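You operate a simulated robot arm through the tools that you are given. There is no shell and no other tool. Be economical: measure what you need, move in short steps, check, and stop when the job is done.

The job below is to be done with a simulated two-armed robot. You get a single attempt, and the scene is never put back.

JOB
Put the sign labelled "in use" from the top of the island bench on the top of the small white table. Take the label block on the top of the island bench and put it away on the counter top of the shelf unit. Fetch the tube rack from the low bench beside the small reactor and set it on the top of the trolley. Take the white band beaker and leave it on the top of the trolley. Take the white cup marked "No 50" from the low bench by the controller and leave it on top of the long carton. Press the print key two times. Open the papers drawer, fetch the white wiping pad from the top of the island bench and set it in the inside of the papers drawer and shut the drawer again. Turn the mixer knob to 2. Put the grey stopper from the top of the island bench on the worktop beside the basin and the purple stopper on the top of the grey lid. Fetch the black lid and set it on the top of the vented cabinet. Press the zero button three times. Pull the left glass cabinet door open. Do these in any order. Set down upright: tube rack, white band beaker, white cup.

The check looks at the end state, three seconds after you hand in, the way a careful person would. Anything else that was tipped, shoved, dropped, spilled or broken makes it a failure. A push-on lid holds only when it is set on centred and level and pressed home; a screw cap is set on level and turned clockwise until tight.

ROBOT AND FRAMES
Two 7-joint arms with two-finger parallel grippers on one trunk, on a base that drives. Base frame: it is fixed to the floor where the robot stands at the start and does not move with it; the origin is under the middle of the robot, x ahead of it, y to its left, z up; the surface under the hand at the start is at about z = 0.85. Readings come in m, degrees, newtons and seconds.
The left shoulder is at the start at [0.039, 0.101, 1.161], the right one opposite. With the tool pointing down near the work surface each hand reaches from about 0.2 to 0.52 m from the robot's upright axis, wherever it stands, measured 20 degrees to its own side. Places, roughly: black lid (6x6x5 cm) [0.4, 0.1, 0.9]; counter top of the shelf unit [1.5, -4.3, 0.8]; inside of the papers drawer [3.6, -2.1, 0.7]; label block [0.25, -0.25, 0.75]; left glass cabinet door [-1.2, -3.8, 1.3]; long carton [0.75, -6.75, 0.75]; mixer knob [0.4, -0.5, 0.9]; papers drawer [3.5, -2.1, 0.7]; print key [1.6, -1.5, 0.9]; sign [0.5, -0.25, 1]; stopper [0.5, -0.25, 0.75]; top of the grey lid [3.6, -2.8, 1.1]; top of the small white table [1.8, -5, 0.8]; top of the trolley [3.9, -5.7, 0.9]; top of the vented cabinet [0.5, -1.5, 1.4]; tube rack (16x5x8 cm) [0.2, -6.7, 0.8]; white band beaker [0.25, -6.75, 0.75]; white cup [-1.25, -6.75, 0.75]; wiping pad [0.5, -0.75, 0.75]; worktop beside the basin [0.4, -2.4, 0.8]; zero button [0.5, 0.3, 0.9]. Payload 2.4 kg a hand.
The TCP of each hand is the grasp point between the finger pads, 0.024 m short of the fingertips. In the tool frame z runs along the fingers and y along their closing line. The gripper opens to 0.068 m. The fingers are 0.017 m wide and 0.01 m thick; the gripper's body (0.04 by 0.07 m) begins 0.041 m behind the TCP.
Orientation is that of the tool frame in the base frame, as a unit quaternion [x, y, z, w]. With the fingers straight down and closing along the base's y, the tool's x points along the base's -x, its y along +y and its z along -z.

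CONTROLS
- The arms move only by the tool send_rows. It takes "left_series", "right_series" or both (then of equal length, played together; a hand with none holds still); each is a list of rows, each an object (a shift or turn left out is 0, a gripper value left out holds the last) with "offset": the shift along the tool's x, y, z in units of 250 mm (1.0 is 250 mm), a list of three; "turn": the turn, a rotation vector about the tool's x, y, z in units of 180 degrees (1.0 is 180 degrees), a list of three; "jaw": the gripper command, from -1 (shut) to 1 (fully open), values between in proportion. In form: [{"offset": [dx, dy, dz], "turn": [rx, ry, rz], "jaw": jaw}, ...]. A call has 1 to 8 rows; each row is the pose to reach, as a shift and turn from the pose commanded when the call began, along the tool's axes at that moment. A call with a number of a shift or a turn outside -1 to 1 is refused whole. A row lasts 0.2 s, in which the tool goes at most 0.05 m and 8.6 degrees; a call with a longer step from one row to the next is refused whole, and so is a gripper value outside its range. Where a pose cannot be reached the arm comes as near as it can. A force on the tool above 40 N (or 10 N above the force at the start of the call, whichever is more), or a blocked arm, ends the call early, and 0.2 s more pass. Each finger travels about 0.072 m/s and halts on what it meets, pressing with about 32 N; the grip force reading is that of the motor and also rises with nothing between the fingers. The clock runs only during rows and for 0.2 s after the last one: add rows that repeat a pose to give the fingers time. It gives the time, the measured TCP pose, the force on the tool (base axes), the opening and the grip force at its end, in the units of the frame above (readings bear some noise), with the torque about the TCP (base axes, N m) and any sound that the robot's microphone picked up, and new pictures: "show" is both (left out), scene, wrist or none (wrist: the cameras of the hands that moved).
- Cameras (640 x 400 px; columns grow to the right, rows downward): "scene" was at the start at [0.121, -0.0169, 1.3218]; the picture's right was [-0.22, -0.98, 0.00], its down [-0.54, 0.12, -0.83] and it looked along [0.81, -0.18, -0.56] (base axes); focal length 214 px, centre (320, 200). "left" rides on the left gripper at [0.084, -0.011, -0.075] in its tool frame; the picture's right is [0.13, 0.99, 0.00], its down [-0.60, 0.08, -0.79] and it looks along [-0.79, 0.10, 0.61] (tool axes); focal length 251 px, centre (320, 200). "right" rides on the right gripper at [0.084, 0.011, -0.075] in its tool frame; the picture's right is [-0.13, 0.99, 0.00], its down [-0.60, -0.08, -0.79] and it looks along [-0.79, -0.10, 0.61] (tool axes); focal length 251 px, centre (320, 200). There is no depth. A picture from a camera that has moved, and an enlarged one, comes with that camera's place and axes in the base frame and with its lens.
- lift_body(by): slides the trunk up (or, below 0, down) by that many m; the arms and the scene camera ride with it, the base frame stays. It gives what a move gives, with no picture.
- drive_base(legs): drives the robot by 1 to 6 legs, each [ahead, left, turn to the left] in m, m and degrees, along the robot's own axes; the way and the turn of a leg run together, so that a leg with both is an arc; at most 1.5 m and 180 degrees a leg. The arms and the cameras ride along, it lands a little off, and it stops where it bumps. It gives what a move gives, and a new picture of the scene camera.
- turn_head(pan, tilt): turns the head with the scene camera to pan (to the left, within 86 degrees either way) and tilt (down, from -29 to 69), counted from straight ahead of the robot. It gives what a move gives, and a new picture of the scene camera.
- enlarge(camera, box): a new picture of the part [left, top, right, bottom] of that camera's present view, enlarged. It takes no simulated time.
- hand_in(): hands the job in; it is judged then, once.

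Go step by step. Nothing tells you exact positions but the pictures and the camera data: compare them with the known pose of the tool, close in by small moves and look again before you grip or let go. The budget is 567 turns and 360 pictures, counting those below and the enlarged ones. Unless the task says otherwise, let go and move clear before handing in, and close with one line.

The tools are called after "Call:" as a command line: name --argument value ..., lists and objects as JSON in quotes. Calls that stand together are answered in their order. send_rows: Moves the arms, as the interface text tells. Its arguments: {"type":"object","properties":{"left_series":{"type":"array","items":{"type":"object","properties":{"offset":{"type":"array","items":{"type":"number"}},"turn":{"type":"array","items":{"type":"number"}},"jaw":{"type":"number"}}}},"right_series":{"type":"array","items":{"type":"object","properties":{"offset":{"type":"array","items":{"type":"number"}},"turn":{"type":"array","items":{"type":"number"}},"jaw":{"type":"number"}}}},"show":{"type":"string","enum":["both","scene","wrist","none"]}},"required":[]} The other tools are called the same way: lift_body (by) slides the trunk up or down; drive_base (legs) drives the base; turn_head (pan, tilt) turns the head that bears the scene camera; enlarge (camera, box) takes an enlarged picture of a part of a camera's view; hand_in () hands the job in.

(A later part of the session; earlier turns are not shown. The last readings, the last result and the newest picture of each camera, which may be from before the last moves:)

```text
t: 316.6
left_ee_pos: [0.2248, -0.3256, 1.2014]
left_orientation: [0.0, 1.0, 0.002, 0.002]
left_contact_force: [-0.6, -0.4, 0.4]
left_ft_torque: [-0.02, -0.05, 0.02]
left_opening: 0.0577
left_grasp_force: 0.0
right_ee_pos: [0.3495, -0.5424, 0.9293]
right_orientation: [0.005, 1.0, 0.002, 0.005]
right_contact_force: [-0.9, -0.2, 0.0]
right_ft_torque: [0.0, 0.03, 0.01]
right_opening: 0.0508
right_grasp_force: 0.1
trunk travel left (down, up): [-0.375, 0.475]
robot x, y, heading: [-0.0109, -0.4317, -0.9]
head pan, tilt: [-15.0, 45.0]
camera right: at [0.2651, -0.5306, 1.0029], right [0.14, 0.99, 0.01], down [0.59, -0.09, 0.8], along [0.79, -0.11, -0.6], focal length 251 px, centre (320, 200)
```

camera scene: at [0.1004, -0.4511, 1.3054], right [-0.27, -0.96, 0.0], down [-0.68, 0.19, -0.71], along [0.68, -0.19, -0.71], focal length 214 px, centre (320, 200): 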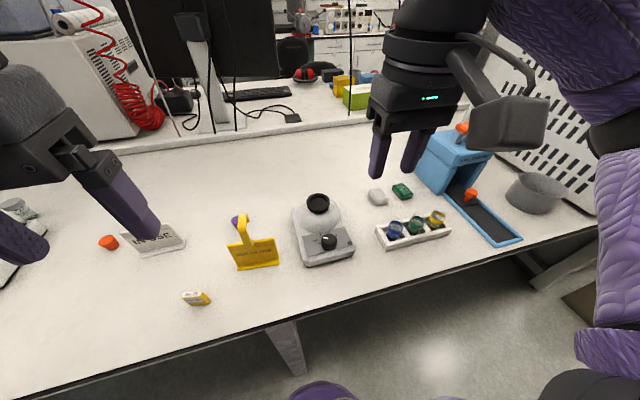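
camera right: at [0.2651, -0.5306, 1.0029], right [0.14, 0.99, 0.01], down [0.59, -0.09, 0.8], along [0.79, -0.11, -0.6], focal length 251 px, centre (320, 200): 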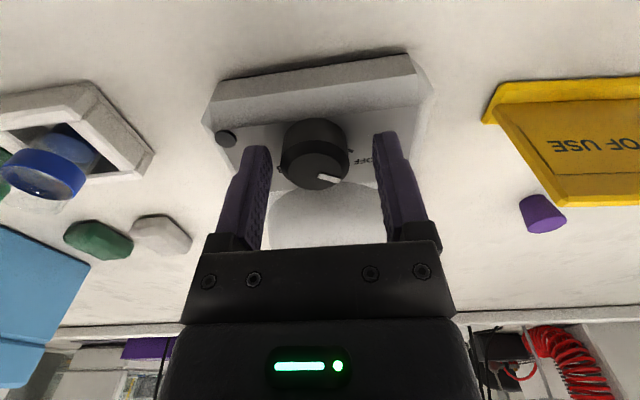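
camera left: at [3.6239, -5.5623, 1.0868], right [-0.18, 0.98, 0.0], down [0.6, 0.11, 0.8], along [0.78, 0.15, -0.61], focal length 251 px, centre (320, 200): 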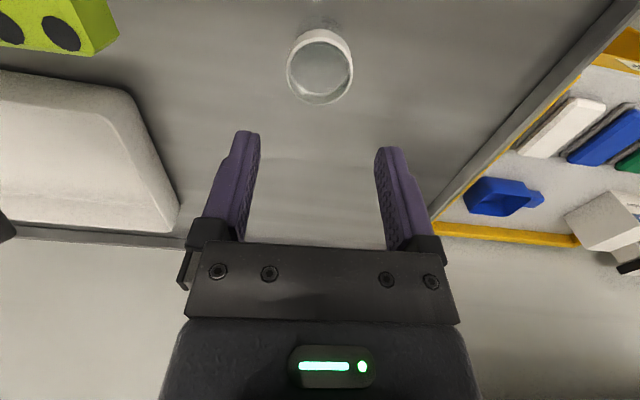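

Aligned on the knob. Lower 4 mm, grip, and rotate clockwise.

Call:
send_rows --right_series '[{"offset": [0.0, 0.0, 0.016]}, {"offset": [0.0, 0.0, 0.016], "jaw": -1}, {"offset": [0.0, 0.0, 0.016], "jaw": -1}, {"offset": [0.0, 0.0, 0.016], "jaw": -1}, {"offset": [0.0, 0.0, 0.016], "jaw": -1}]' --show "none"

Call:
send_rows --right_series '[{"turn": [0, 0, 0.04]}, {"turn": [0, 0, 0.08]}, {"turn": [0, 0, 0.12]}, {"turn": [0, 0, 0.16]}, {"turn": [0, 0, 0.2]}, {"turn": [0, 0, 0.24]}, {"turn": [0, 0, 0.28]}, {"turn": [0, 0, 0.32]}]' --show "both"

```text
t: 317.8
left_ee_pos: [0.2246, -0.3277, 1.1999]
left_orientation: [0.001, 1.0, 0.002, 0.002]
left_contact_force: [-0.6, -1.3, -0.6]
left_ft_torque: [0.01, -0.01, -0.02]
left_opening: 0.0582
left_grasp_force: 0.1
right_ee_pos: [0.3506, -0.5445, 0.9246]
right_orientation: [0.007, 1.0, 0.002, 0.006]
right_contact_force: [1.4, -19.2, 4.9]
right_ft_torque: [-1.03, -0.46, -0.19]
right_opening: 0.0339
right_grasp_force: 44.8
trunk travel left (down, up): [-0.375, 0.475]
robot x, y, heading: [-0.0127, -0.429, -0.5]
head pan, tilt: [-15.0, 45.0]
```

```text
t: 319.6
left_ee_pos: [0.226, -0.328, 1.2002]
left_orientation: [0.001, 1.0, 0.002, 0.001]
left_contact_force: [0.0, 0.1, -0.3]
left_ft_torque: [0.04, 0.0, 0.0]
left_opening: 0.0578
left_grasp_force: 0.0
right_ee_pos: [0.351, -0.5429, 0.9248]
right_orientation: [0.487, 0.873, 0.005, 0.003]
right_contact_force: [11.9, -11.1, 4.5]
right_ft_torque: [-1.27, -0.03, -0.01]
right_opening: 0.0338
right_grasp_force: 44.9
trunk travel left (down, up): [-0.375, 0.475]
robot x, y, heading: [-0.0137, -0.4277, -0.8]
head pan, tilt: [-15.0, 45.0]
camera scene: at [0.1019, -0.4522, 1.3052], right [-0.27, -0.96, 0.0], down [-0.68, 0.19, -0.71], along [0.68, -0.19, -0.71], focal length 214 px, centre (320, 200)
camera right: at [0.3157, -0.466, 0.9996], right [0.91, 0.41, 0.01], down [0.24, -0.56, 0.79], along [0.33, -0.72, -0.61], focal length 251 px, centre (320, 200)
```

scene: 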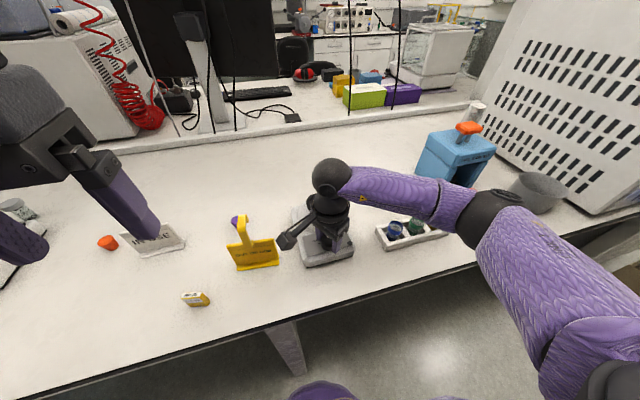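
right: 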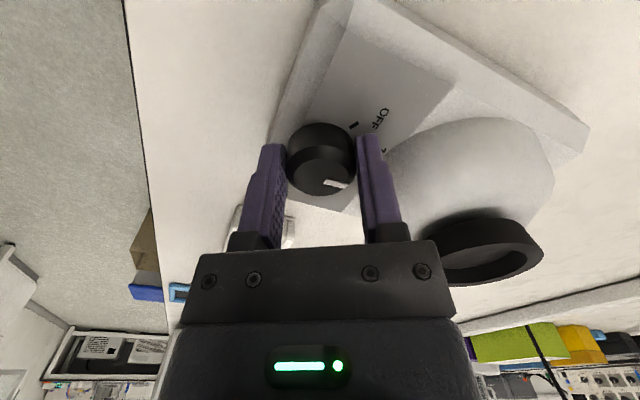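

The knob turns with the hand (now ~85° vs. OFF≈28°). Rotate another ~23° toward the "2" mark.

Call:
send_rows --right_series '[{"turn": [0, 0, 0.04]}, {"turn": [0, 0, 0.08]}, {"turn": [0, 0, 0.12]}, {"turn": [0, 0, 0.12]}]' --show "none"

Call:
send_rows --right_series '[{"jaw": 0.5}, {"jaw": 0.5}, {"jaw": 0.5}, {"offset": [0, 0, -0.12], "jaw": 0.5}, {"offset": [0, 0, -0.3], "jaw": 0.5}, {"offset": [0, 0, -0.45], "jaw": 0.5}]' --show "wrist"

Call:
enlarge --camera "right" --box '[220, 0, 420, 140]'

```text
t: 320.6
left_ee_pos: [0.2266, -0.3271, 1.1991]
left_orientation: [0.0, 1.0, 0.002, 0.0]
left_contact_force: [-0.3, -0.1, -0.3]
left_ft_torque: [0.04, 0.0, 0.0]
left_opening: 0.0581
left_grasp_force: 0.1
right_ee_pos: [0.3516, -0.5434, 0.9245]
right_orientation: [0.643, 0.766, 0.005, 0.004]
right_contact_force: [23.3, -9.7, 17.6]
right_ft_torque: [-1.21, 0.17, 0.05]
right_opening: 0.0337
right_grasp_force: 45.6
trunk travel left (down, up): [-0.375, 0.475]
robot x, y, heading: [-0.0117, -0.4307, -0.9]
head pan, tilt: [-15.0, 45.0]
```

```text
t: 322.0
left_ee_pos: [0.2246, -0.3261, 1.2006]
left_orientation: [0.001, 1.0, 0.001, 0.002]
left_contact_force: [0.1, 0.5, 0.2]
left_ft_torque: [0.0, -0.01, -0.03]
left_opening: 0.0578
left_grasp_force: 0.1
right_ee_pos: [0.3485, -0.5416, 1.0364]
right_orientation: [0.642, 0.767, 0.004, 0.002]
right_contact_force: [0.0, -0.3, -0.6]
right_ft_torque: [-0.01, -0.01, 0.03]
right_opening: 0.0508
right_grasp_force: 0.1
trunk travel left (down, up): [-0.375, 0.475]
robot x, y, heading: [-0.0108, -0.4304, -0.8]
head pan, tilt: [-15.0, 45.0]
camera right: at [0.3435, -0.4574, 1.1118], right [1.0, 0.05, 0.01], down [0.02, -0.61, 0.79], along [0.04, -0.79, -0.61], focal length 251 px, centre (320, 200)
```

right: 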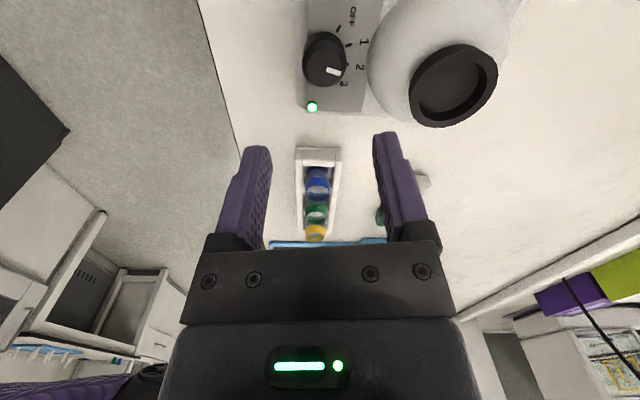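

```text
2.86 times, centred on (320, 70) of right
camera zoom: at [0.3435, -0.4574, 1.1118], right [1.0, 0.05, 0.01], down [0.02, -0.61, 0.79], along [0.04, -0.79, -0.61], focal length 718 px, centre (320, 571)
```

zoom: 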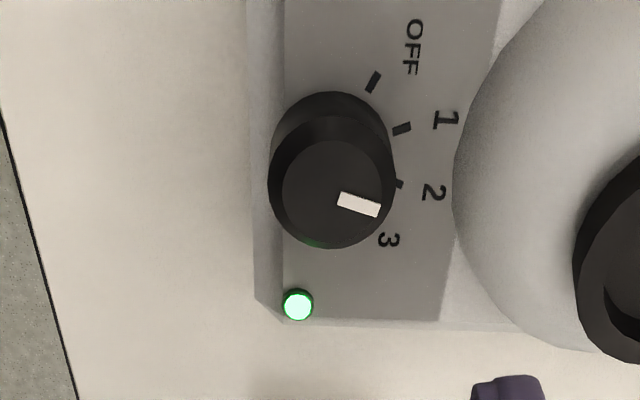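

The knob indicator lines up with the "2" mark and the mixer lamp is on. Rotate the right hand back, raise it, and move left toward the sign and label block.

Call:
send_rows --right_series '[{"offset": [0, 0, -0.08], "turn": [0, 0, -0.047]}, {"offset": [0, 0, -0.16], "turn": [0, 0, -0.094]}, {"offset": [0, 0, -0.24], "turn": [0, 0, -0.141]}, {"offset": [0, 0, -0.32], "turn": [0, 0, -0.188]}, {"offset": [0, 0, -0.4], "turn": [0, 0, -0.235]}, {"offset": [0, 0, -0.48], "turn": [0, 0, -0.282]}, {"offset": [0, 0, -0.5], "turn": [0, 0, -0.329]}, {"offset": [0, 0, -0.5], "turn": [0, 0, -0.376]}]' --show "none"

Call:
send_rows --right_series '[{"turn": [0, 0, -0.03]}, {"offset": [0.1, 0.1, 0], "turn": [0, 0, -0.062]}, {"offset": [0.2, 0.2, 0], "turn": [0, 0, -0.062]}]' --show "none"

Call:
drive_base --legs '[[0, 0.2, 0.7]]'

Call:
turn_head --pan 0 --tilt 45

```text
t: 323.8
left_ee_pos: [0.225, -0.3259, 1.1996]
left_orientation: [0.001, 1.0, 0.001, 0.001]
left_contact_force: [-0.4, -0.9, -1.3]
left_ft_torque: [0.0, 0.0, -0.01]
left_opening: 0.0577
left_grasp_force: 0.1
right_ee_pos: [0.3466, -0.5415, 1.1623]
right_orientation: [0.106, 0.994, 0.002, 0.005]
right_contact_force: [0.2, -0.2, -0.6]
right_ft_torque: [0.03, 0.01, 0.03]
right_opening: 0.0511
right_grasp_force: 0.1
trunk travel left (down, up): [-0.375, 0.475]
robot x, y, heading: [-0.0106, -0.4295, -0.7]
head pan, tilt: [-15.0, 45.0]
```

```text
t: 324.6
left_ee_pos: [0.2254, -0.3254, 1.1994]
left_orientation: [0.001, 1.0, 0.0, 0.002]
left_contact_force: [0.5, 0.1, -0.2]
left_ft_torque: [-0.01, 0.03, -0.04]
left_opening: 0.0579
left_grasp_force: 0.1
right_ee_pos: [0.3092, -0.4816, 1.1607]
right_orientation: [0.01, 1.0, 0.002, 0.005]
right_contact_force: [-0.5, -0.2, -0.3]
right_ft_torque: [0.01, 0.0, 0.01]
right_opening: 0.051
right_grasp_force: 0.1
trunk travel left (down, up): [-0.375, 0.475]
robot x, y, heading: [-0.0158, -0.4319, -0.8]
head pan, tilt: [-15.0, 45.0]
```

```text
t: 326.2
left_ee_pos: [0.2251, -0.125, 1.1997]
left_orientation: [-0.005, 1.0, 0.001, 0.001]
left_contact_force: [0.0, 1.1, 0.6]
left_ft_torque: [0.02, 0.0, 0.01]
left_opening: 0.0576
left_grasp_force: 0.1
right_ee_pos: [0.3125, -0.278, 1.1609]
right_orientation: [0.004, 1.0, 0.002, 0.005]
right_contact_force: [0.7, 0.2, -0.3]
right_ft_torque: [-0.04, 0.02, -0.01]
right_opening: 0.0511
right_grasp_force: 0.1
trunk travel left (down, up): [-0.375, 0.475]
robot x, y, heading: [-0.0081, -0.233, 0.1]
head pan, tilt: [-15.0, 45.0]
camera scene: at [0.1022, -0.2501, 1.3054], right [-0.26, -0.97, 0.0], down [-0.68, 0.18, -0.71], along [0.68, -0.18, -0.71], focal length 214 px, centre (320, 200)
```

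scene: 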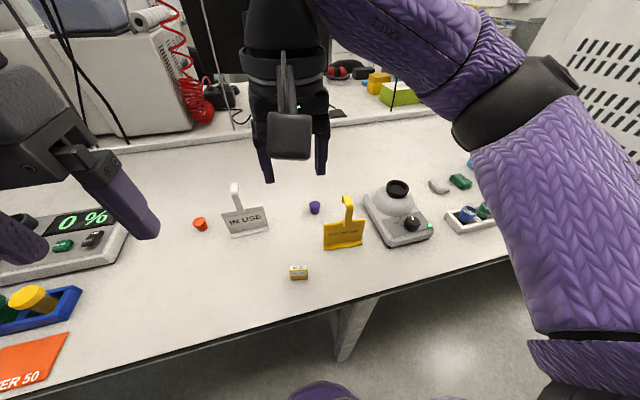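

```text
t: 327.0
left_ee_pos: [0.2254, -0.1242, 1.2009]
left_orientation: [-0.005, 1.0, 0.001, 0.002]
left_contact_force: [-0.5, 0.1, -0.2]
left_ft_torque: [-0.01, 0.02, 0.01]
left_opening: 0.0578
left_grasp_force: 0.1
right_ee_pos: [0.3126, -0.2789, 1.1606]
right_orientation: [0.004, 1.0, 0.001, 0.005]
right_contact_force: [0.4, -0.6, -0.7]
right_ft_torque: [0.01, 0.0, 0.0]
right_opening: 0.051
right_grasp_force: 0.0
trunk travel left (down, up): [-0.375, 0.475]
robot x, y, heading: [-0.0057, -0.2327, -0.1]
head pan, tilt: [0.0, 45.0]
camera scene: at [0.105, -0.2298, 1.3054], right [0.0, -1.0, 0.0], down [-0.71, 0.0, -0.71], along [0.71, 0.0, -0.71], focal length 214 px, centre (320, 200)
```

scene: 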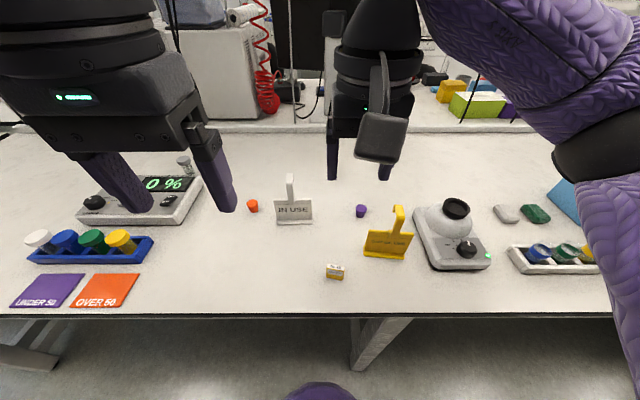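

Call:
enlarge --camera "scene" --box '[235, 165, 375, 290]'

```text
3.20 times, centred on (305, 228) of scene
camera zoom: at [0.105, -0.2298, 1.3054], right [0.0, -1.0, 0.0], down [-0.71, 0.0, -0.71], along [0.71, 0.0, -0.71], focal length 686 px, centre (368, 112)
```

zoom: 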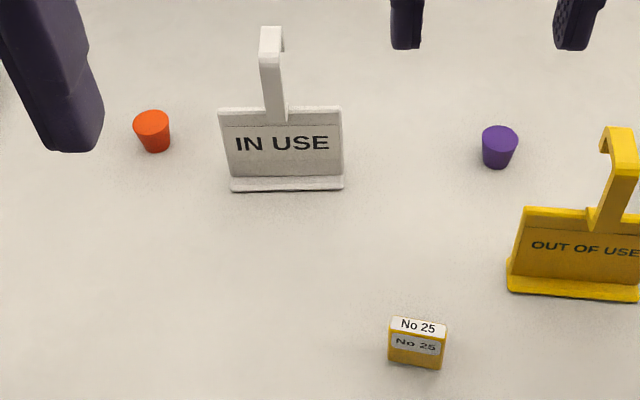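

Sign strip: at (0.478,−0.164), z 0.94–1.01, 2 cm wide. Bring the left hand above it.

Call:
send_rows --left_series '[{"offset": [-0.12, -0.02, 0.0]}, {"offset": [-0.25, -0.04, 0.0]}, {"offset": [-0.38, -0.06, 0.05]}, {"offset": [-0.5, -0.08, 0.12]}, {"offset": [-0.62, -0.1, 0.2]}, {"offset": [-0.74, -0.12, 0.3]}, {"offset": [-0.86, -0.14, 0.38]}, {"offset": [-0.97, -0.16, 0.4]}]' --show "both"

```text
t: 328.8
left_ee_pos: [0.4676, -0.1652, 1.0999]
left_orientation: [-0.003, 1.0, 0.002, 0.002]
left_contact_force: [0.1, 0.2, 0.3]
left_ft_torque: [0.01, 0.01, 0.0]
left_opening: 0.0573
left_grasp_force: 0.0
right_ee_pos: [0.3119, -0.2789, 1.1609]
right_orientation: [0.004, 1.0, 0.003, 0.005]
right_contact_force: [0.3, -0.1, -0.9]
right_ft_torque: [0.0, 0.0, -0.02]
right_opening: 0.0509
right_grasp_force: 0.2
trunk travel left (down, up): [-0.375, 0.475]
robot x, y, heading: [-0.0097, -0.2374, 0.2]
head pan, tilt: [0.0, 45.0]
camera scene: at [0.1049, -0.2307, 1.3054], right [0.0, -1.0, 0.0], down [-0.71, 0.0, -0.71], along [0.71, 0.0, -0.71], focal length 214 px, centre (320, 200)
camera left: at [0.3836, -0.1756, 1.1749], right [-0.14, 0.99, 0.0], down [0.6, 0.08, 0.8], along [0.79, 0.11, -0.61], focal length 251 px, centre (320, 200)
```

scene: 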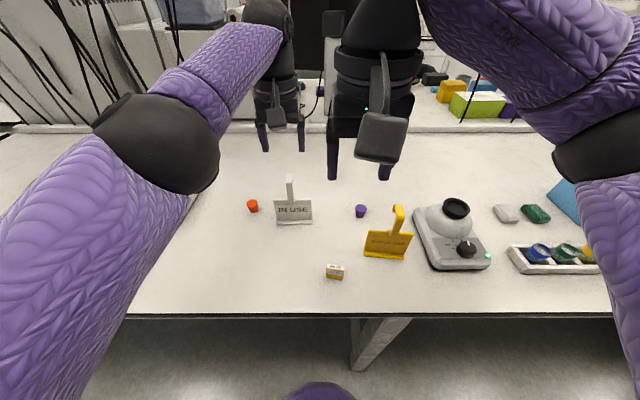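
left: 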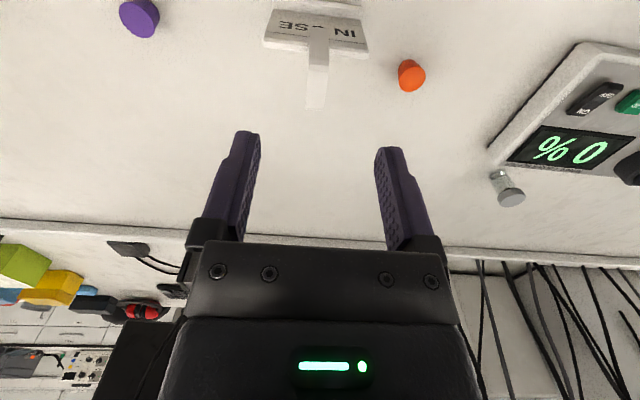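

Call:
send_rows --left_series '[{"offset": [-0.02, -0.003, 0.1]}, {"offset": [-0.02, -0.003, 0.2]}, {"offset": [-0.02, -0.003, 0.28]}]' --show "wrist"

```text
t: 329.6
left_ee_pos: [0.4726, -0.1628, 1.0335]
left_orientation: [-0.007, 1.0, 0.001, 0.002]
left_contact_force: [-0.2, 0.0, 0.1]
left_ft_torque: [0.02, -0.01, -0.03]
left_opening: 0.0577
left_grasp_force: 0.2
right_ee_pos: [0.311, -0.2782, 1.1587]
right_orientation: [0.003, 1.0, 0.002, 0.006]
right_contact_force: [-1.0, 0.0, 0.6]
right_ft_torque: [-0.02, 0.01, 0.02]
right_opening: 0.051
right_grasp_force: 0.1
trunk travel left (down, up): [-0.375, 0.475]
robot x, y, heading: [-0.0103, -0.2326, -0.1]
head pan, tilt: [0.0, 45.0]
camera left: at [0.3895, -0.174, 1.1061], right [-0.14, 0.99, 0.0], down [0.6, 0.08, 0.8], along [0.79, 0.11, -0.61], focal length 251 px, centre (320, 200)
```

left: 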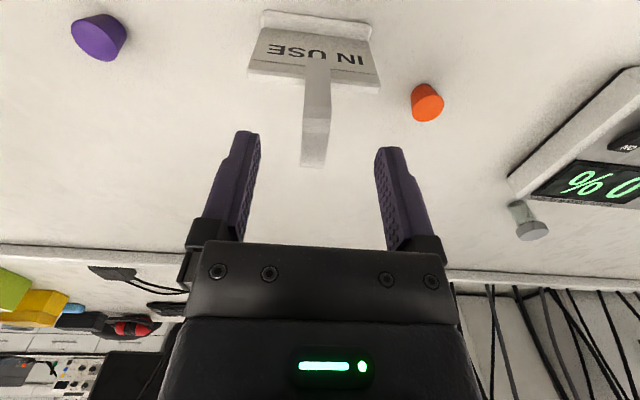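

Call:
send_rows --left_series '[{"offset": [0, -0.012, 0.08]}, {"offset": [0, -0.012, 0.15]}, {"offset": [0, -0.012, 0.178]}, {"offset": [0, -0.012, 0.178], "jaw": -1}, {"offset": [0, -0.012, 0.178], "jaw": -1}, {"offset": [0, -0.012, 0.178], "jaw": -1}, {"offset": [0, -0.012, 0.178], "jaw": -1}, {"offset": [0, -0.012, 0.178], "jaw": -1}]' --show "wrist"

```text
t: 331.4
left_ee_pos: [0.4731, -0.166, 0.987]
left_orientation: [-0.005, 1.0, 0.001, 0.002]
left_contact_force: [0.2, -1.0, -0.6]
left_ft_torque: [-0.07, 0.01, 0.0]
left_opening: 0.0136
left_grasp_force: 32.4
right_ee_pos: [0.3129, -0.2788, 1.1607]
right_orientation: [0.004, 1.0, 0.001, 0.006]
right_contact_force: [-0.1, 0.2, 0.0]
right_ft_torque: [-0.03, -0.02, 0.01]
right_opening: 0.051
right_grasp_force: 0.0
trunk travel left (down, up): [-0.375, 0.475]
robot x, y, heading: [-0.0127, -0.2312, -0.5]
head pan, tilt: [0.0, 45.0]
camera left: at [0.3892, -0.1766, 1.0609], right [-0.14, 0.99, 0.0], down [0.6, 0.08, 0.8], along [0.79, 0.11, -0.61], focal length 251 px, centre (320, 200)
```

left: 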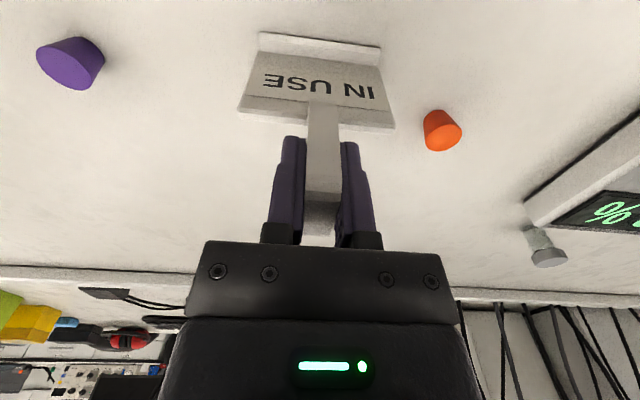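

Sign gripped. Lift it and move it back-left; meanwhile lower the right hand over the label block.

Call:
send_rows --left_series '[{"offset": [0, 0, -0.12]}, {"offset": [0, 0, -0.26]}, {"offset": [0, 0, -0.4]}, {"offset": [0.06, 0.06, -0.54]}, {"offset": [0.15, 0.14, -0.66]}, {"offset": [0.26, 0.22, -0.72]}, {"offset": [0.38, 0.3, -0.76]}, {"offset": [0.48, 0.38, -0.8]}]' --right_series '[{"offset": [-0.02, 0.02, 0.08]}, {"offset": [-0.03, 0.04, 0.18]}, {"offset": [-0.04, 0.06, 0.28]}, {"offset": [-0.05, 0.06, 0.38]}, {"offset": [-0.06, 0.06, 0.48]}, {"offset": [-0.06, 0.06, 0.58]}, {"offset": [-0.06, 0.06, 0.68]}, {"offset": [-0.06, 0.06, 0.76]}]' --show "both"

```text
t: 333.2
left_ee_pos: [0.3485, -0.0733, 1.185]
left_orientation: [-0.005, 1.0, 0.001, 0.001]
left_contact_force: [-0.6, -0.1, -0.4]
left_ft_torque: [0.0, 0.0, -0.01]
left_opening: 0.0134
left_grasp_force: 32.2
right_ee_pos: [0.3292, -0.2615, 0.97]
right_orientation: [0.004, 1.0, 0.002, 0.006]
right_contact_force: [-0.4, 0.7, 0.5]
right_ft_torque: [0.01, 0.0, 0.03]
right_opening: 0.0511
right_grasp_force: 0.0
trunk travel left (down, up): [-0.375, 0.475]
robot x, y, heading: [-0.0141, -0.2296, -0.0]
head pan, tilt: [0.0, 45.0]
camera scene: at [0.1048, -0.2295, 1.3054], right [0.0, -1.0, 0.0], down [-0.71, 0.0, -0.71], along [0.71, 0.0, -0.71], focal length 214 px, centre (320, 200)
camera right: at [0.2431, -0.2512, 1.0446], right [0.14, 0.99, 0.0], down [0.59, -0.09, 0.8], along [0.79, -0.11, -0.6], focal length 251 px, centre (320, 200)
camera left: at [0.2644, -0.0839, 1.2597], right [-0.14, 0.99, 0.0], down [0.6, 0.08, 0.79], along [0.79, 0.11, -0.61], focal length 251 px, centre (320, 200)
```

scene: 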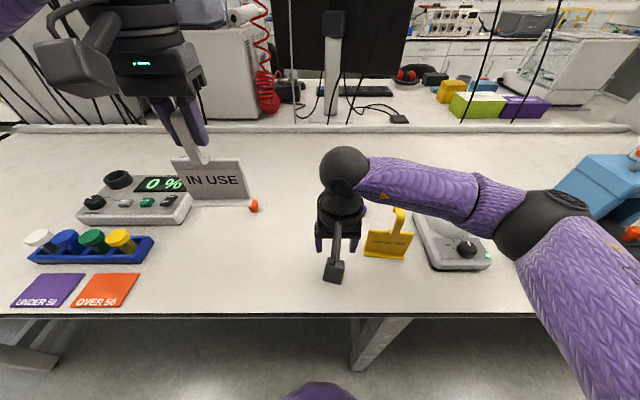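
right: 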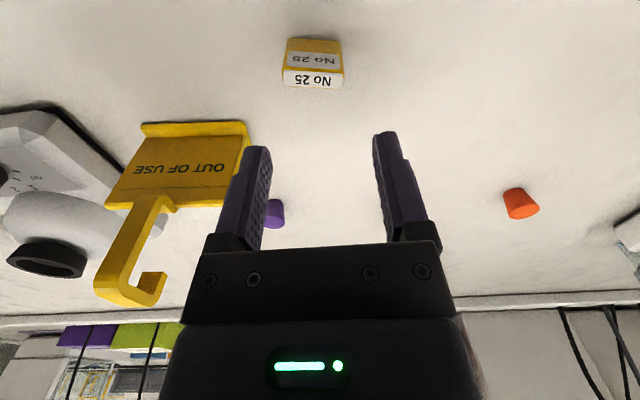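
left: 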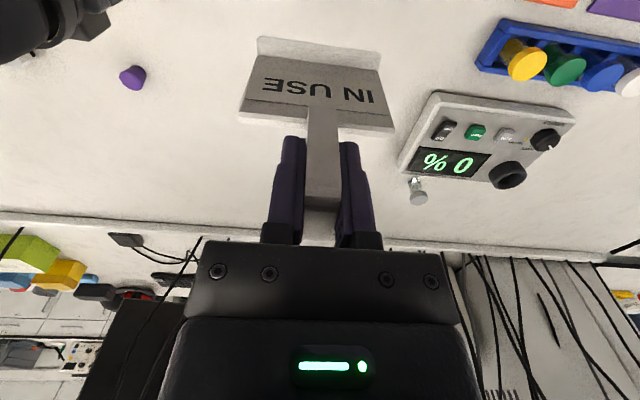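

Call:
send_rows --right_series '[{"offset": [0.012, -0.022, 0.1]}, {"offset": [0.012, -0.022, 0.2]}, {"offset": [0.012, -0.022, 0.3]}, {"offset": [0.012, -0.022, 0.366]}, {"offset": [0.012, -0.022, 0.366], "jaw": -1}, {"offset": [0.012, -0.022, 0.366], "jaw": -1}, {"offset": [0.012, -0.022, 0.366], "jaw": -1}, {"offset": [0.012, -0.022, 0.366], "jaw": -1}]' --show "wrist"

```text
t: 335.0
left_ee_pos: [0.3493, -0.0729, 1.1856]
left_orientation: [-0.005, 1.0, 0.001, 0.002]
left_contact_force: [0.2, -0.9, -1.2]
left_ft_torque: [0.02, 0.01, 0.01]
left_opening: 0.0135
left_grasp_force: 32.3
right_ee_pos: [0.3259, -0.2688, 0.8798]
right_orientation: [0.003, 1.0, 0.002, 0.005]
right_contact_force: [-0.5, 0.2, -1.5]
right_ft_torque: [-0.01, 0.0, -0.01]
right_opening: 0.0378
right_grasp_force: 31.5
trunk travel left (down, up): [-0.375, 0.475]
robot x, y, heading: [-0.0101, -0.2326, 0.0]
head pan, tilt: [0.0, 45.0]
camera right: at [0.2403, -0.2568, 0.955], right [0.14, 0.99, 0.01], down [0.59, -0.09, 0.8], along [0.79, -0.11, -0.6], focal length 251 px, centre (320, 200)
```

right: 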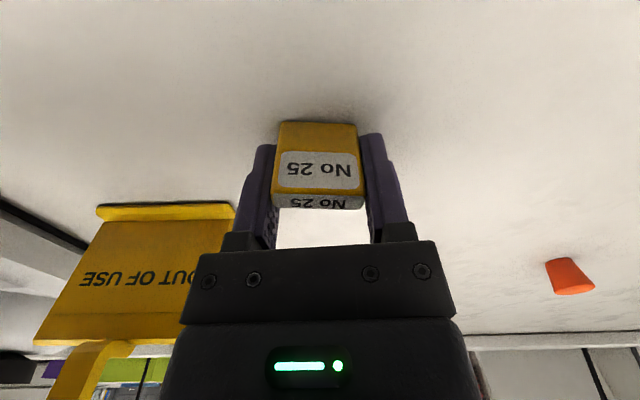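

Block gripped. Lift, then drive around to the shelf unit.

Call:
send_rows --right_series '[{"offset": [0, 0, -0.12]}, {"offset": [0, 0, -0.26]}, {"offset": [0, 0, -0.42]}, {"offset": [0, 0, -0.6]}, {"offset": [0.05, -0.05, -0.78]}, {"offset": [0.1, -0.1, -0.94]}, {"offset": [0.14, -0.12, -1.0]}]' --show "none"

Call:
drive_base --legs '[[-0.5, 0, 0], [0, 0, -90], [1.5, 0, 0], [1.4, 0, 0], [0, 0, 90]]'

```text
t: 336.6
left_ee_pos: [0.3493, -0.0728, 1.1858]
left_orientation: [-0.005, 1.0, 0.001, 0.002]
left_contact_force: [-0.5, 0.9, -0.7]
left_ft_torque: [-0.01, 0.0, -0.04]
left_opening: 0.0135
left_grasp_force: 31.4
right_ee_pos: [0.2874, -0.3001, 1.1307]
right_orientation: [0.003, 1.0, 0.002, 0.005]
right_contact_force: [-0.3, -0.2, -0.1]
right_ft_torque: [-0.03, 0.0, 0.02]
right_opening: 0.038
right_grasp_force: 32.4
trunk travel left (down, up): [-0.375, 0.475]
robot x, y, heading: [-0.01, -0.2321, -0.1]
head pan, tilt: [0.0, 45.0]
```

```text
t: 361.0
left_ee_pos: [-0.1755, -2.9796, 1.1854]
left_orientation: [-0.029, 1.0, 0.001, 0.002]
left_contact_force: [1.0, -0.1, -0.7]
left_ft_torque: [0.01, 0.0, 0.02]
left_opening: 0.0135
left_grasp_force: 32.3
right_ee_pos: [-0.2265, -3.2088, 1.1297]
right_orientation: [-0.02, 1.0, 0.002, 0.005]
right_contact_force: [-0.1, 0.4, -0.1]
right_ft_torque: [0.02, 0.02, 0.02]
right_opening: 0.0372
right_grasp_force: 32.2
trunk travel left (down, up): [-0.375, 0.475]
robot x, y, heading: [-0.5273, -3.1578, 2.7]
head pan, tilt: [0.0, 45.0]
camera scene: at [-0.4117, -3.1478, 1.3054], right [0.05, -1.0, 0.0], down [-0.71, -0.03, -0.71], along [0.71, 0.03, -0.71], focal length 214 px, centre (320, 200)
```

scene: 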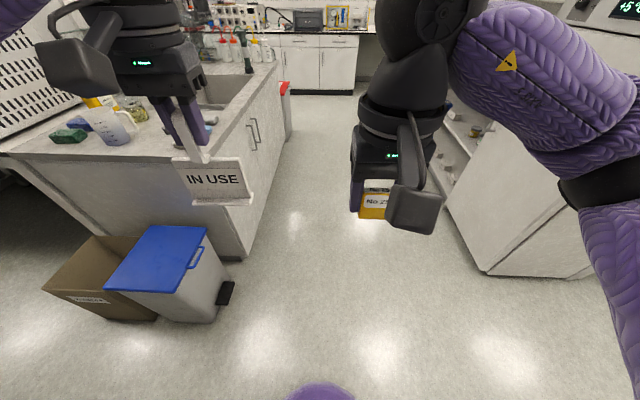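

Call:
drive_base --legs '[[1.0, -0.2, -2.7], [0.95, 0, 0], [0, 0, -90]]'

Call:
turn_head --pan 0 --tilt 25

```text
t: 374.6
left_ee_pos: [1.5618, -3.6854, 1.1858]
left_orientation: [0.709, 0.705, 0.0, 0.002]
left_contact_force: [0.5, -0.1, 0.0]
left_ft_torque: [0.02, -0.01, 0.0]
left_opening: 0.0133
left_grasp_force: 31.6
right_ee_pos: [1.3364, -3.6192, 1.13]
right_orientation: [0.715, 0.699, -0.002, 0.004]
right_contact_force: [0.1, -0.5, -0.3]
right_ft_torque: [-0.01, 0.0, 0.0]
right_opening: 0.037
right_grasp_force: 31.8
trunk travel left (down, up): [-0.375, 0.475]
robot x, y, heading: [1.4097, -3.3238, -91.1]
head pan, tilt: [0.0, 45.0]
camera scene: at [1.4051, -3.4353, 1.3054], right [-1.0, 0.02, 0.0], down [0.01, 0.71, -0.71], along [-0.01, -0.71, -0.71], focal length 214 px, centre (320, 200)
```

scene: 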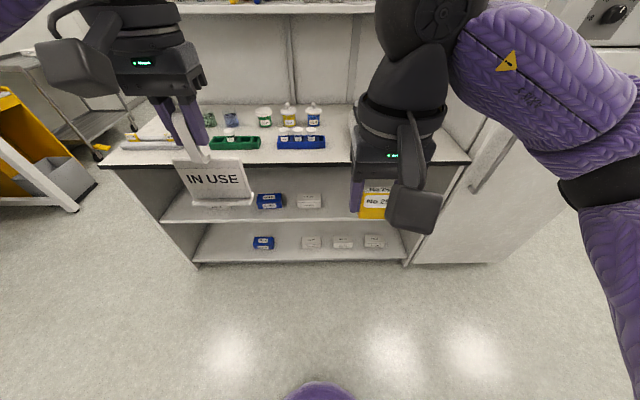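

```text
t: 375.4
left_ee_pos: [1.5608, -3.6839, 1.1847]
left_orientation: [0.709, 0.705, 0.0, 0.001]
left_contact_force: [0.2, 0.3, -0.2]
left_ft_torque: [0.01, 0.0, 0.02]
left_opening: 0.0136
left_grasp_force: 32.0
right_ee_pos: [1.3371, -3.6187, 1.1298]
right_orientation: [0.715, 0.699, -0.003, 0.005]
right_contact_force: [-0.3, 0.5, -0.5]
right_ft_torque: [0.0, 0.0, 0.03]
right_opening: 0.0367
right_grasp_force: 32.0
trunk travel left (down, up): [-0.375, 0.475]
robot x, y, heading: [1.4122, -3.3233, -91.0]
head pan, tilt: [0.0, 25.0]
camera scene: at [1.405, -3.4461, 1.3359], right [-1.0, 0.02, 0.0], down [0.01, 0.42, -0.91], along [-0.02, -0.91, -0.42], focal length 214 px, centre (320, 200)
```

scene: 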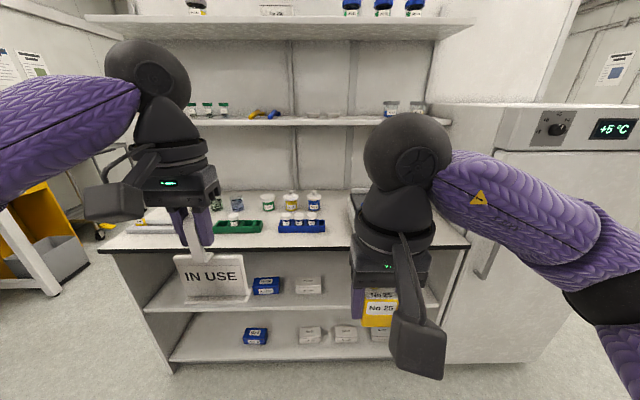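

Shelf unit counter front edge is at y≈−4.1, with free space at the right. Move closer.

Call:
drive_base --legs '[[0.36, 0, 1.0]]'

Call:
turn_head --pan -15 --tilt 45

```text
t: 377.8
left_ee_pos: [1.5643, -4.0431, 1.1851]
left_orientation: [0.703, 0.711, -0.001, 0.001]
left_contact_force: [-0.7, -0.5, -1.3]
left_ft_torque: [0.02, 0.01, 0.04]
left_opening: 0.0139
left_grasp_force: 32.2
right_ee_pos: [1.337, -3.9805, 1.1284]
right_orientation: [0.71, 0.705, -0.002, 0.005]
right_contact_force: [0.0, -0.7, -0.2]
right_ft_torque: [0.0, 0.01, -0.01]
right_opening: 0.0371
right_grasp_force: 32.1
trunk travel left (down, up): [-0.375, 0.475]
robot x, y, heading: [1.4029, -3.6858, -90.1]
head pan, tilt: [0.0, 25.0]
camera scene: at [1.4033, -3.8075, 1.3359], right [-1.0, 0.0, 0.0], down [0.0, 0.42, -0.91], along [0.0, -0.91, -0.42], focal length 214 px, centre (320, 200)
```

scene: 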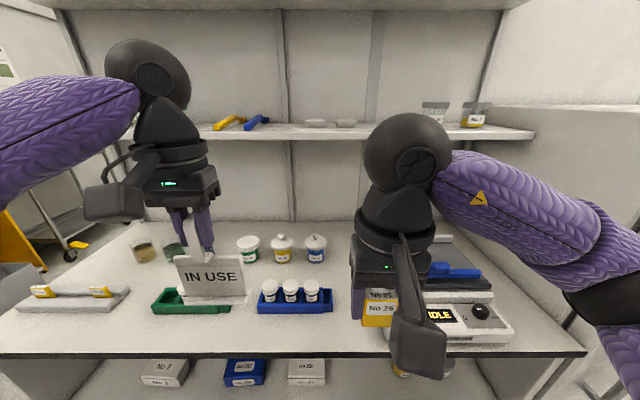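

```text
t: 378.6
left_ee_pos: [1.5625, -4.0429, 1.1861]
left_orientation: [0.703, 0.711, -0.001, 0.002]
left_contact_force: [-0.3, -0.1, -0.8]
left_ft_torque: [-0.02, -0.02, 0.04]
left_opening: 0.0134
left_grasp_force: 32.3
right_ee_pos: [1.3372, -3.9803, 1.1296]
right_orientation: [0.71, 0.705, -0.003, 0.005]
right_contact_force: [0.1, 0.4, 0.1]
right_ft_torque: [0.0, -0.01, 0.06]
right_opening: 0.0374
right_grasp_force: 32.4
trunk travel left (down, up): [-0.375, 0.475]
robot x, y, heading: [1.4076, -3.6822, -90.0]
head pan, tilt: [-15.0, 45.0]
camera scene: at [1.3823, -3.7934, 1.3055], right [-0.97, 0.26, 0.0], down [0.18, 0.68, -0.71], along [-0.18, -0.68, -0.71], focal length 214 px, centre (320, 200)
```

scene: 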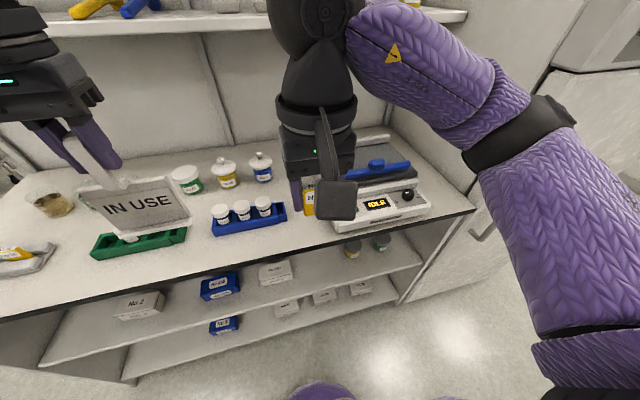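

Free strip at the counter front between the blue rack and the device. Lower the block there (1.325,−4.085).

Call:
send_rows --right_series '[{"offset": [-0.07, -0.01, 0.1]}, {"offset": [-0.14, -0.02, 0.2]}, {"offset": [-0.21, -0.03, 0.3]}, {"offset": [-0.28, -0.035, 0.4]}, {"offset": [-0.35, -0.04, 0.5]}, {"offset": [-0.42, -0.048, 0.6]}, {"offset": [-0.42, -0.048, 0.72]}, {"offset": [-0.42, -0.048, 0.8]}]' --show "both"

```text
t: 380.4
left_ee_pos: [1.5636, -4.0428, 1.1857]
left_orientation: [0.703, 0.711, -0.001, 0.002]
left_contact_force: [0.3, 0.4, -0.7]
left_ft_torque: [0.03, 0.01, -0.02]
left_opening: 0.0135
left_grasp_force: 31.5
right_ee_pos: [1.3264, -4.0884, 0.9313]
right_orientation: [0.71, 0.705, -0.002, 0.005]
right_contact_force: [-0.1, 0.2, -0.2]
right_ft_torque: [-0.02, 0.02, -0.01]
right_opening: 0.0369
right_grasp_force: 31.8
trunk travel left (down, up): [-0.375, 0.475]
robot x, y, heading: [1.401, -3.6817, -90.1]
head pan, tilt: [-15.0, 45.0]
camera scene: at [1.3823, -3.7934, 1.3054], right [-0.97, 0.26, 0.0], down [0.18, 0.68, -0.71], along [-0.18, -0.68, -0.71], focal length 214 px, centre (320, 200)
camera right: at [1.3371, -4.0038, 1.005], right [0.99, -0.14, 0.01], down [-0.09, -0.59, 0.8], along [-0.1, -0.79, -0.6], focal length 251 px, centre (320, 200)
```

scene: 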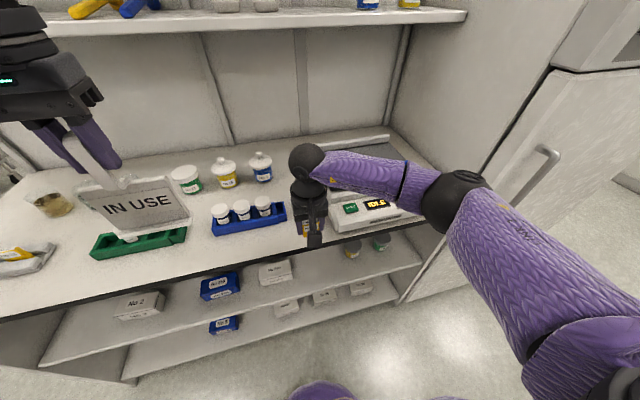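
right: 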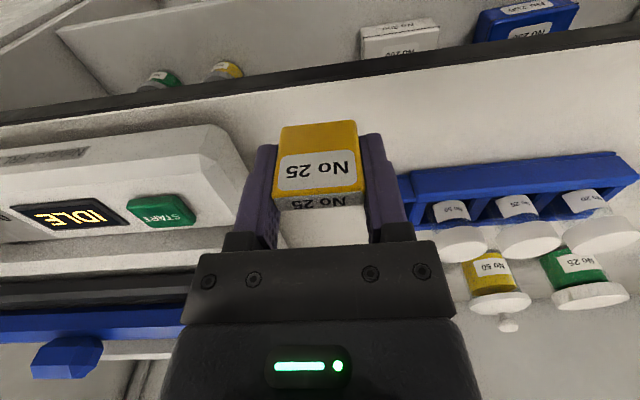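

The counter edge is at y≈−4.08, so move 5 cm deeper into the gap between device and rack, then lower.

Call:
send_rows --right_series '[{"offset": [-0.1, 0, 0]}, {"offset": [-0.2, 0, 0]}, {"offset": [-0.2, 0, 0.06]}, {"offset": [-0.2, 0, 0.12]}, {"offset": [-0.2, 0, 0.16]}, {"offset": [-0.2, 0, 0.18]}, {"offset": [-0.2, 0, 0.2]}, {"offset": [-0.2, 0, 0.215]}]' --show "wrist"

```text
t: 382.2
left_ee_pos: [1.5645, -4.0408, 1.1856]
left_orientation: [0.703, 0.711, -0.001, 0.002]
left_contact_force: [-0.2, -0.6, -1.5]
left_ft_torque: [0.01, -0.02, -0.01]
left_opening: 0.0138
left_grasp_force: 32.6
right_ee_pos: [1.3243, -4.1378, 0.8796]
right_orientation: [0.71, 0.704, -0.003, 0.007]
right_contact_force: [-0.4, -1.2, 23.8]
right_ft_torque: [0.09, 0.09, 0.0]
right_opening: 0.0376
right_grasp_force: 32.1
trunk travel left (down, up): [-0.375, 0.475]
robot x, y, heading: [1.4047, -3.6807, -90.0]
head pan, tilt: [-15.0, 45.0]
camera right: at [1.3359, -4.0533, 0.9532], right [0.99, -0.14, 0.01], down [-0.09, -0.59, 0.8], along [-0.11, -0.79, -0.6], focal length 251 px, centre (320, 200)
```

right: 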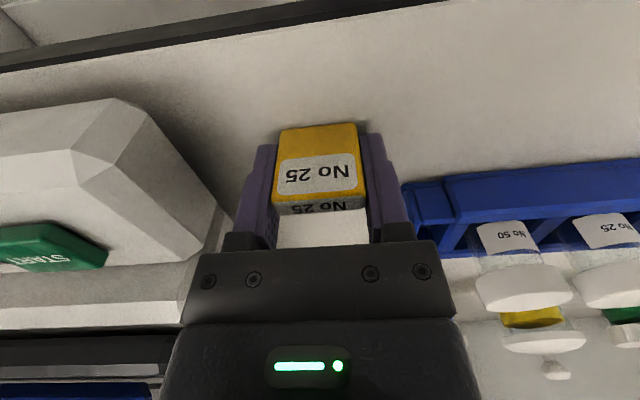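

Block is down. Release and rise.

Call:
send_rows --right_series '[{"offset": [0, 0, -0.004], "jaw": 0.2}, {"offset": [0, 0, -0.004], "jaw": 0.4}, {"offset": [0, 0, -0.004], "jaw": 0.4}, {"offset": [0, 0, -0.1], "jaw": 0.4}, {"offset": [0, 0, -0.25], "jaw": 0.4}, {"offset": [0.05, 0, -0.42], "jaw": 0.4}, {"offset": [0.2, 0, -0.55], "jaw": 0.4}, {"offset": [0.35, 0, -0.65], "jaw": 0.4}]' --show "wrist"

```text
t: 384.0
left_ee_pos: [1.5635, -4.0418, 1.1849]
left_orientation: [0.704, 0.711, 0.0, 0.002]
left_contact_force: [-0.2, 0.9, -0.3]
left_ft_torque: [0.0, -0.01, -0.04]
left_opening: 0.0136
left_grasp_force: 31.8
right_ee_pos: [1.3251, -4.0495, 1.0392]
right_orientation: [0.71, 0.704, -0.002, 0.005]
right_contact_force: [0.0, 0.7, 0.2]
right_ft_torque: [-0.01, 0.01, 0.04]
right_opening: 0.0475
right_grasp_force: 0.1
trunk travel left (down, up): [-0.375, 0.475]
robot x, y, heading: [1.4019, -3.6822, -90.2]
head pan, tilt: [-15.0, 45.0]
camera right: at [1.336, -3.9652, 1.1147], right [0.99, -0.14, 0.01], down [-0.09, -0.59, 0.8], along [-0.11, -0.79, -0.6], focal length 251 px, centre (320, 200)
```

right: 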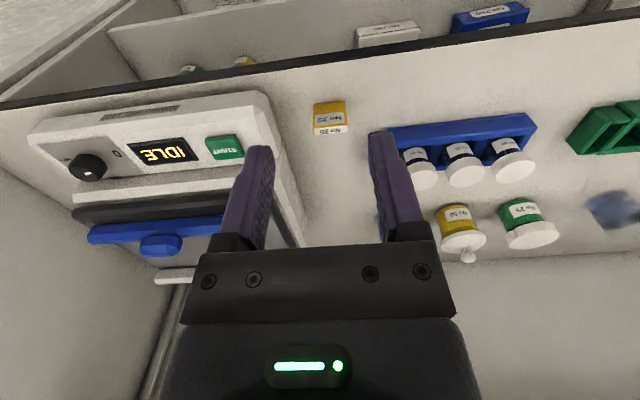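

Block placed on the shelf unit counter. Next: carry the sign around to the small white table via the east aisle.

Call:
send_rows --right_series '[{"offset": [0.1, -0.03, -0.15]}, {"offset": [0.2, -0.06, -0.3]}, {"offset": [0.3, -0.09, -0.45]}]' --show "none"

Call:
drive_base --legs '[[-0.35, 0, 0], [0, 0, 90], [1.45, 0, 0], [0, 0, -90]]'

Call:
turn_head --pan -20 --tilt 20

```text
t: 384.8
left_ee_pos: [1.5638, -4.0419, 1.186]
left_orientation: [0.703, 0.711, -0.001, 0.002]
left_contact_force: [-0.3, 0.4, -1.3]
left_ft_torque: [0.04, -0.01, -0.01]
left_opening: 0.0136
left_grasp_force: 32.2
right_ee_pos: [1.3016, -3.9724, 1.1499]
right_orientation: [0.71, 0.704, -0.003, 0.005]
right_contact_force: [-0.6, -1.1, -0.3]
right_ft_torque: [-0.01, 0.01, 0.01]
right_opening: 0.0478
right_grasp_force: 0.1
trunk travel left (down, up): [-0.375, 0.475]
robot x, y, heading: [1.404, -3.6856, -90.2]
head pan, tilt: [-15.0, 45.0]
```

```text
t: 401.4
left_ee_pos: [3.0035, -3.6571, 1.1859]
left_orientation: [0.689, 0.725, 0.0, 0.001]
left_contact_force: [-0.1, 0.7, -0.1]
left_ft_torque: [0.0, -0.03, -0.01]
left_opening: 0.0139
left_grasp_force: 32.1
right_ee_pos: [2.7387, -3.6002, 1.1496]
right_orientation: [0.695, 0.719, -0.002, 0.005]
right_contact_force: [-1.1, 0.2, 0.5]
right_ft_torque: [0.01, 0.05, -0.02]
right_opening: 0.0476
right_grasp_force: 0.2
trunk travel left (down, up): [-0.375, 0.475]
robot x, y, heading: [2.8322, -3.3058, -87.8]
head pan, tilt: [-15.0, 45.0]
camera scene: at [2.8122, -3.4166, 1.3054], right [-0.98, 0.22, 0.0], down [0.16, 0.69, -0.71], along [-0.16, -0.69, -0.71], focal length 214 px, centre (320, 200)
```

scene: 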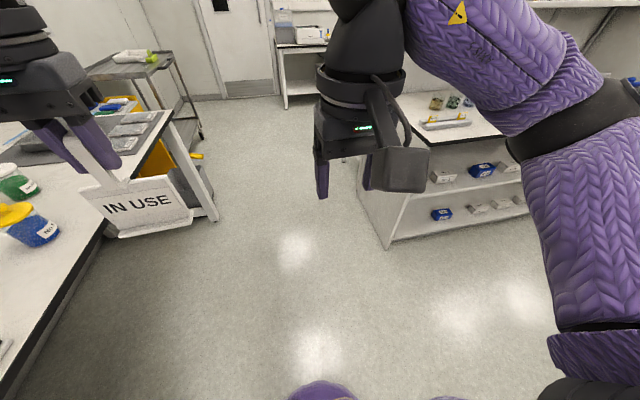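

```text
t: 402.3
left_ee_pos: [3.0027, -3.6583, 1.1852]
left_orientation: [0.689, 0.725, 0.0, 0.003]
left_contact_force: [-0.4, -0.8, -0.6]
left_ft_torque: [0.01, -0.02, 0.01]
left_opening: 0.0134
left_grasp_force: 31.7
right_ee_pos: [2.7403, -3.6013, 1.1497]
right_orientation: [0.695, 0.719, -0.003, 0.005]
right_contact_force: [0.1, 0.2, 0.5]
right_ft_torque: [-0.03, 0.02, 0.0]
right_opening: 0.0477
right_grasp_force: 0.1
trunk travel left (down, up): [-0.375, 0.475]
robot x, y, heading: [2.8286, -3.3082, -87.7]
head pan, tilt: [-20.0, 20.0]
camera scene: at [2.8018, -3.426, 1.344], right [-0.95, 0.3, 0.0], down [0.1, 0.33, -0.94], along [-0.28, -0.9, -0.34], focal length 214 px, centre (320, 200)
```

scene: 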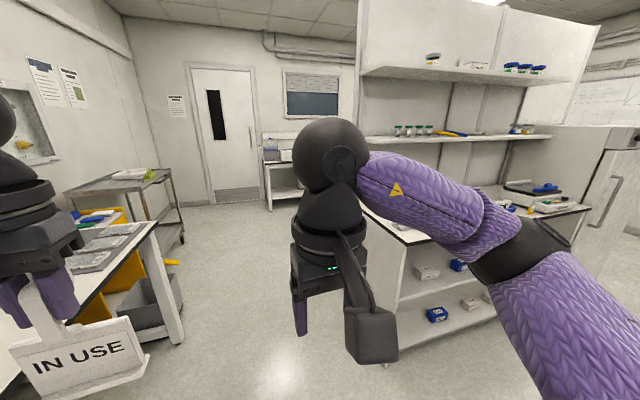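

Call:
drive_base --legs '[[1.2, -0.05, -2.2], [1.15, 0, 0], [0, 0, -90], [0.6, 0, 0]]'

Call:
turn_head --pan -50 --tilt 35

```text
t: 420.8
left_ee_pos: [1.7913, -5.7486, 1.1849]
left_orientation: [1.0, -0.026, -0.001, 0.0]
left_contact_force: [-0.6, 0.2, -0.6]
left_ft_torque: [0.05, -0.02, 0.01]
left_opening: 0.0135
left_grasp_force: 32.0
right_ee_pos: [1.8751, -5.4922, 1.1498]
right_orientation: [0.999, -0.034, -0.005, 0.002]
right_contact_force: [-0.1, 0.1, -0.1]
right_ft_torque: [-0.02, 0.0, 0.03]
right_opening: 0.0475
right_grasp_force: 0.1
trunk travel left (down, up): [-0.375, 0.475]
robot x, y, heading: [2.1596, -5.6123, 176.6]
head pan, tilt: [-20.0, 20.0]
camera scene: at [2.0396, -5.5685, 1.344], right [0.4, 0.92, 0.0], down [0.31, -0.14, -0.94], along [-0.86, 0.38, -0.34], focal length 214 px, centre (320, 200)
```

scene: 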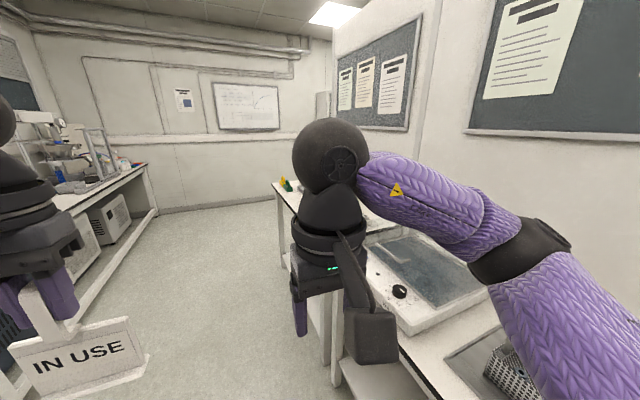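

```text
t: 421.8
left_ee_pos: [1.792, -5.7476, 1.1865]
left_orientation: [1.0, -0.026, -0.002, 0.001]
left_contact_force: [-0.9, 1.0, -1.1]
left_ft_torque: [0.04, 0.04, -0.01]
left_opening: 0.0138
left_grasp_force: 31.7
right_ee_pos: [1.8757, -5.4907, 1.1484]
right_orientation: [0.999, -0.034, -0.006, 0.002]
right_contact_force: [0.2, 0.5, -0.4]
right_ft_torque: [-0.02, 0.01, 0.02]
right_opening: 0.0476
right_grasp_force: 0.1
trunk travel left (down, up): [-0.375, 0.475]
robot x, y, heading: [2.1629, -5.6111, 176.3]
head pan, tilt: [-50.0, 35.0]
camera scene: at [2.0729, -5.535, 1.3203], right [0.8, 0.59, 0.0], down [0.34, -0.46, -0.82], along [-0.49, 0.66, -0.57], focal length 214 px, centre (320, 200)
```

scene: 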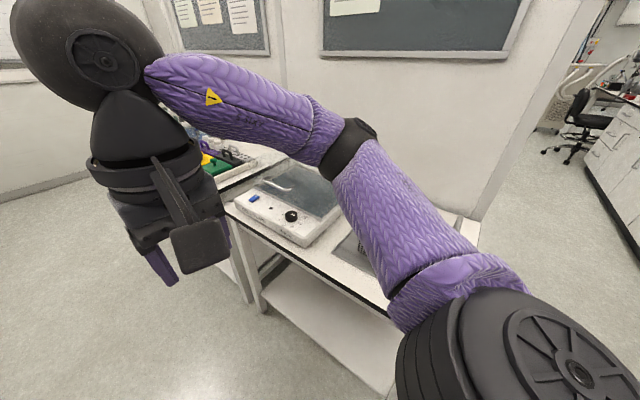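

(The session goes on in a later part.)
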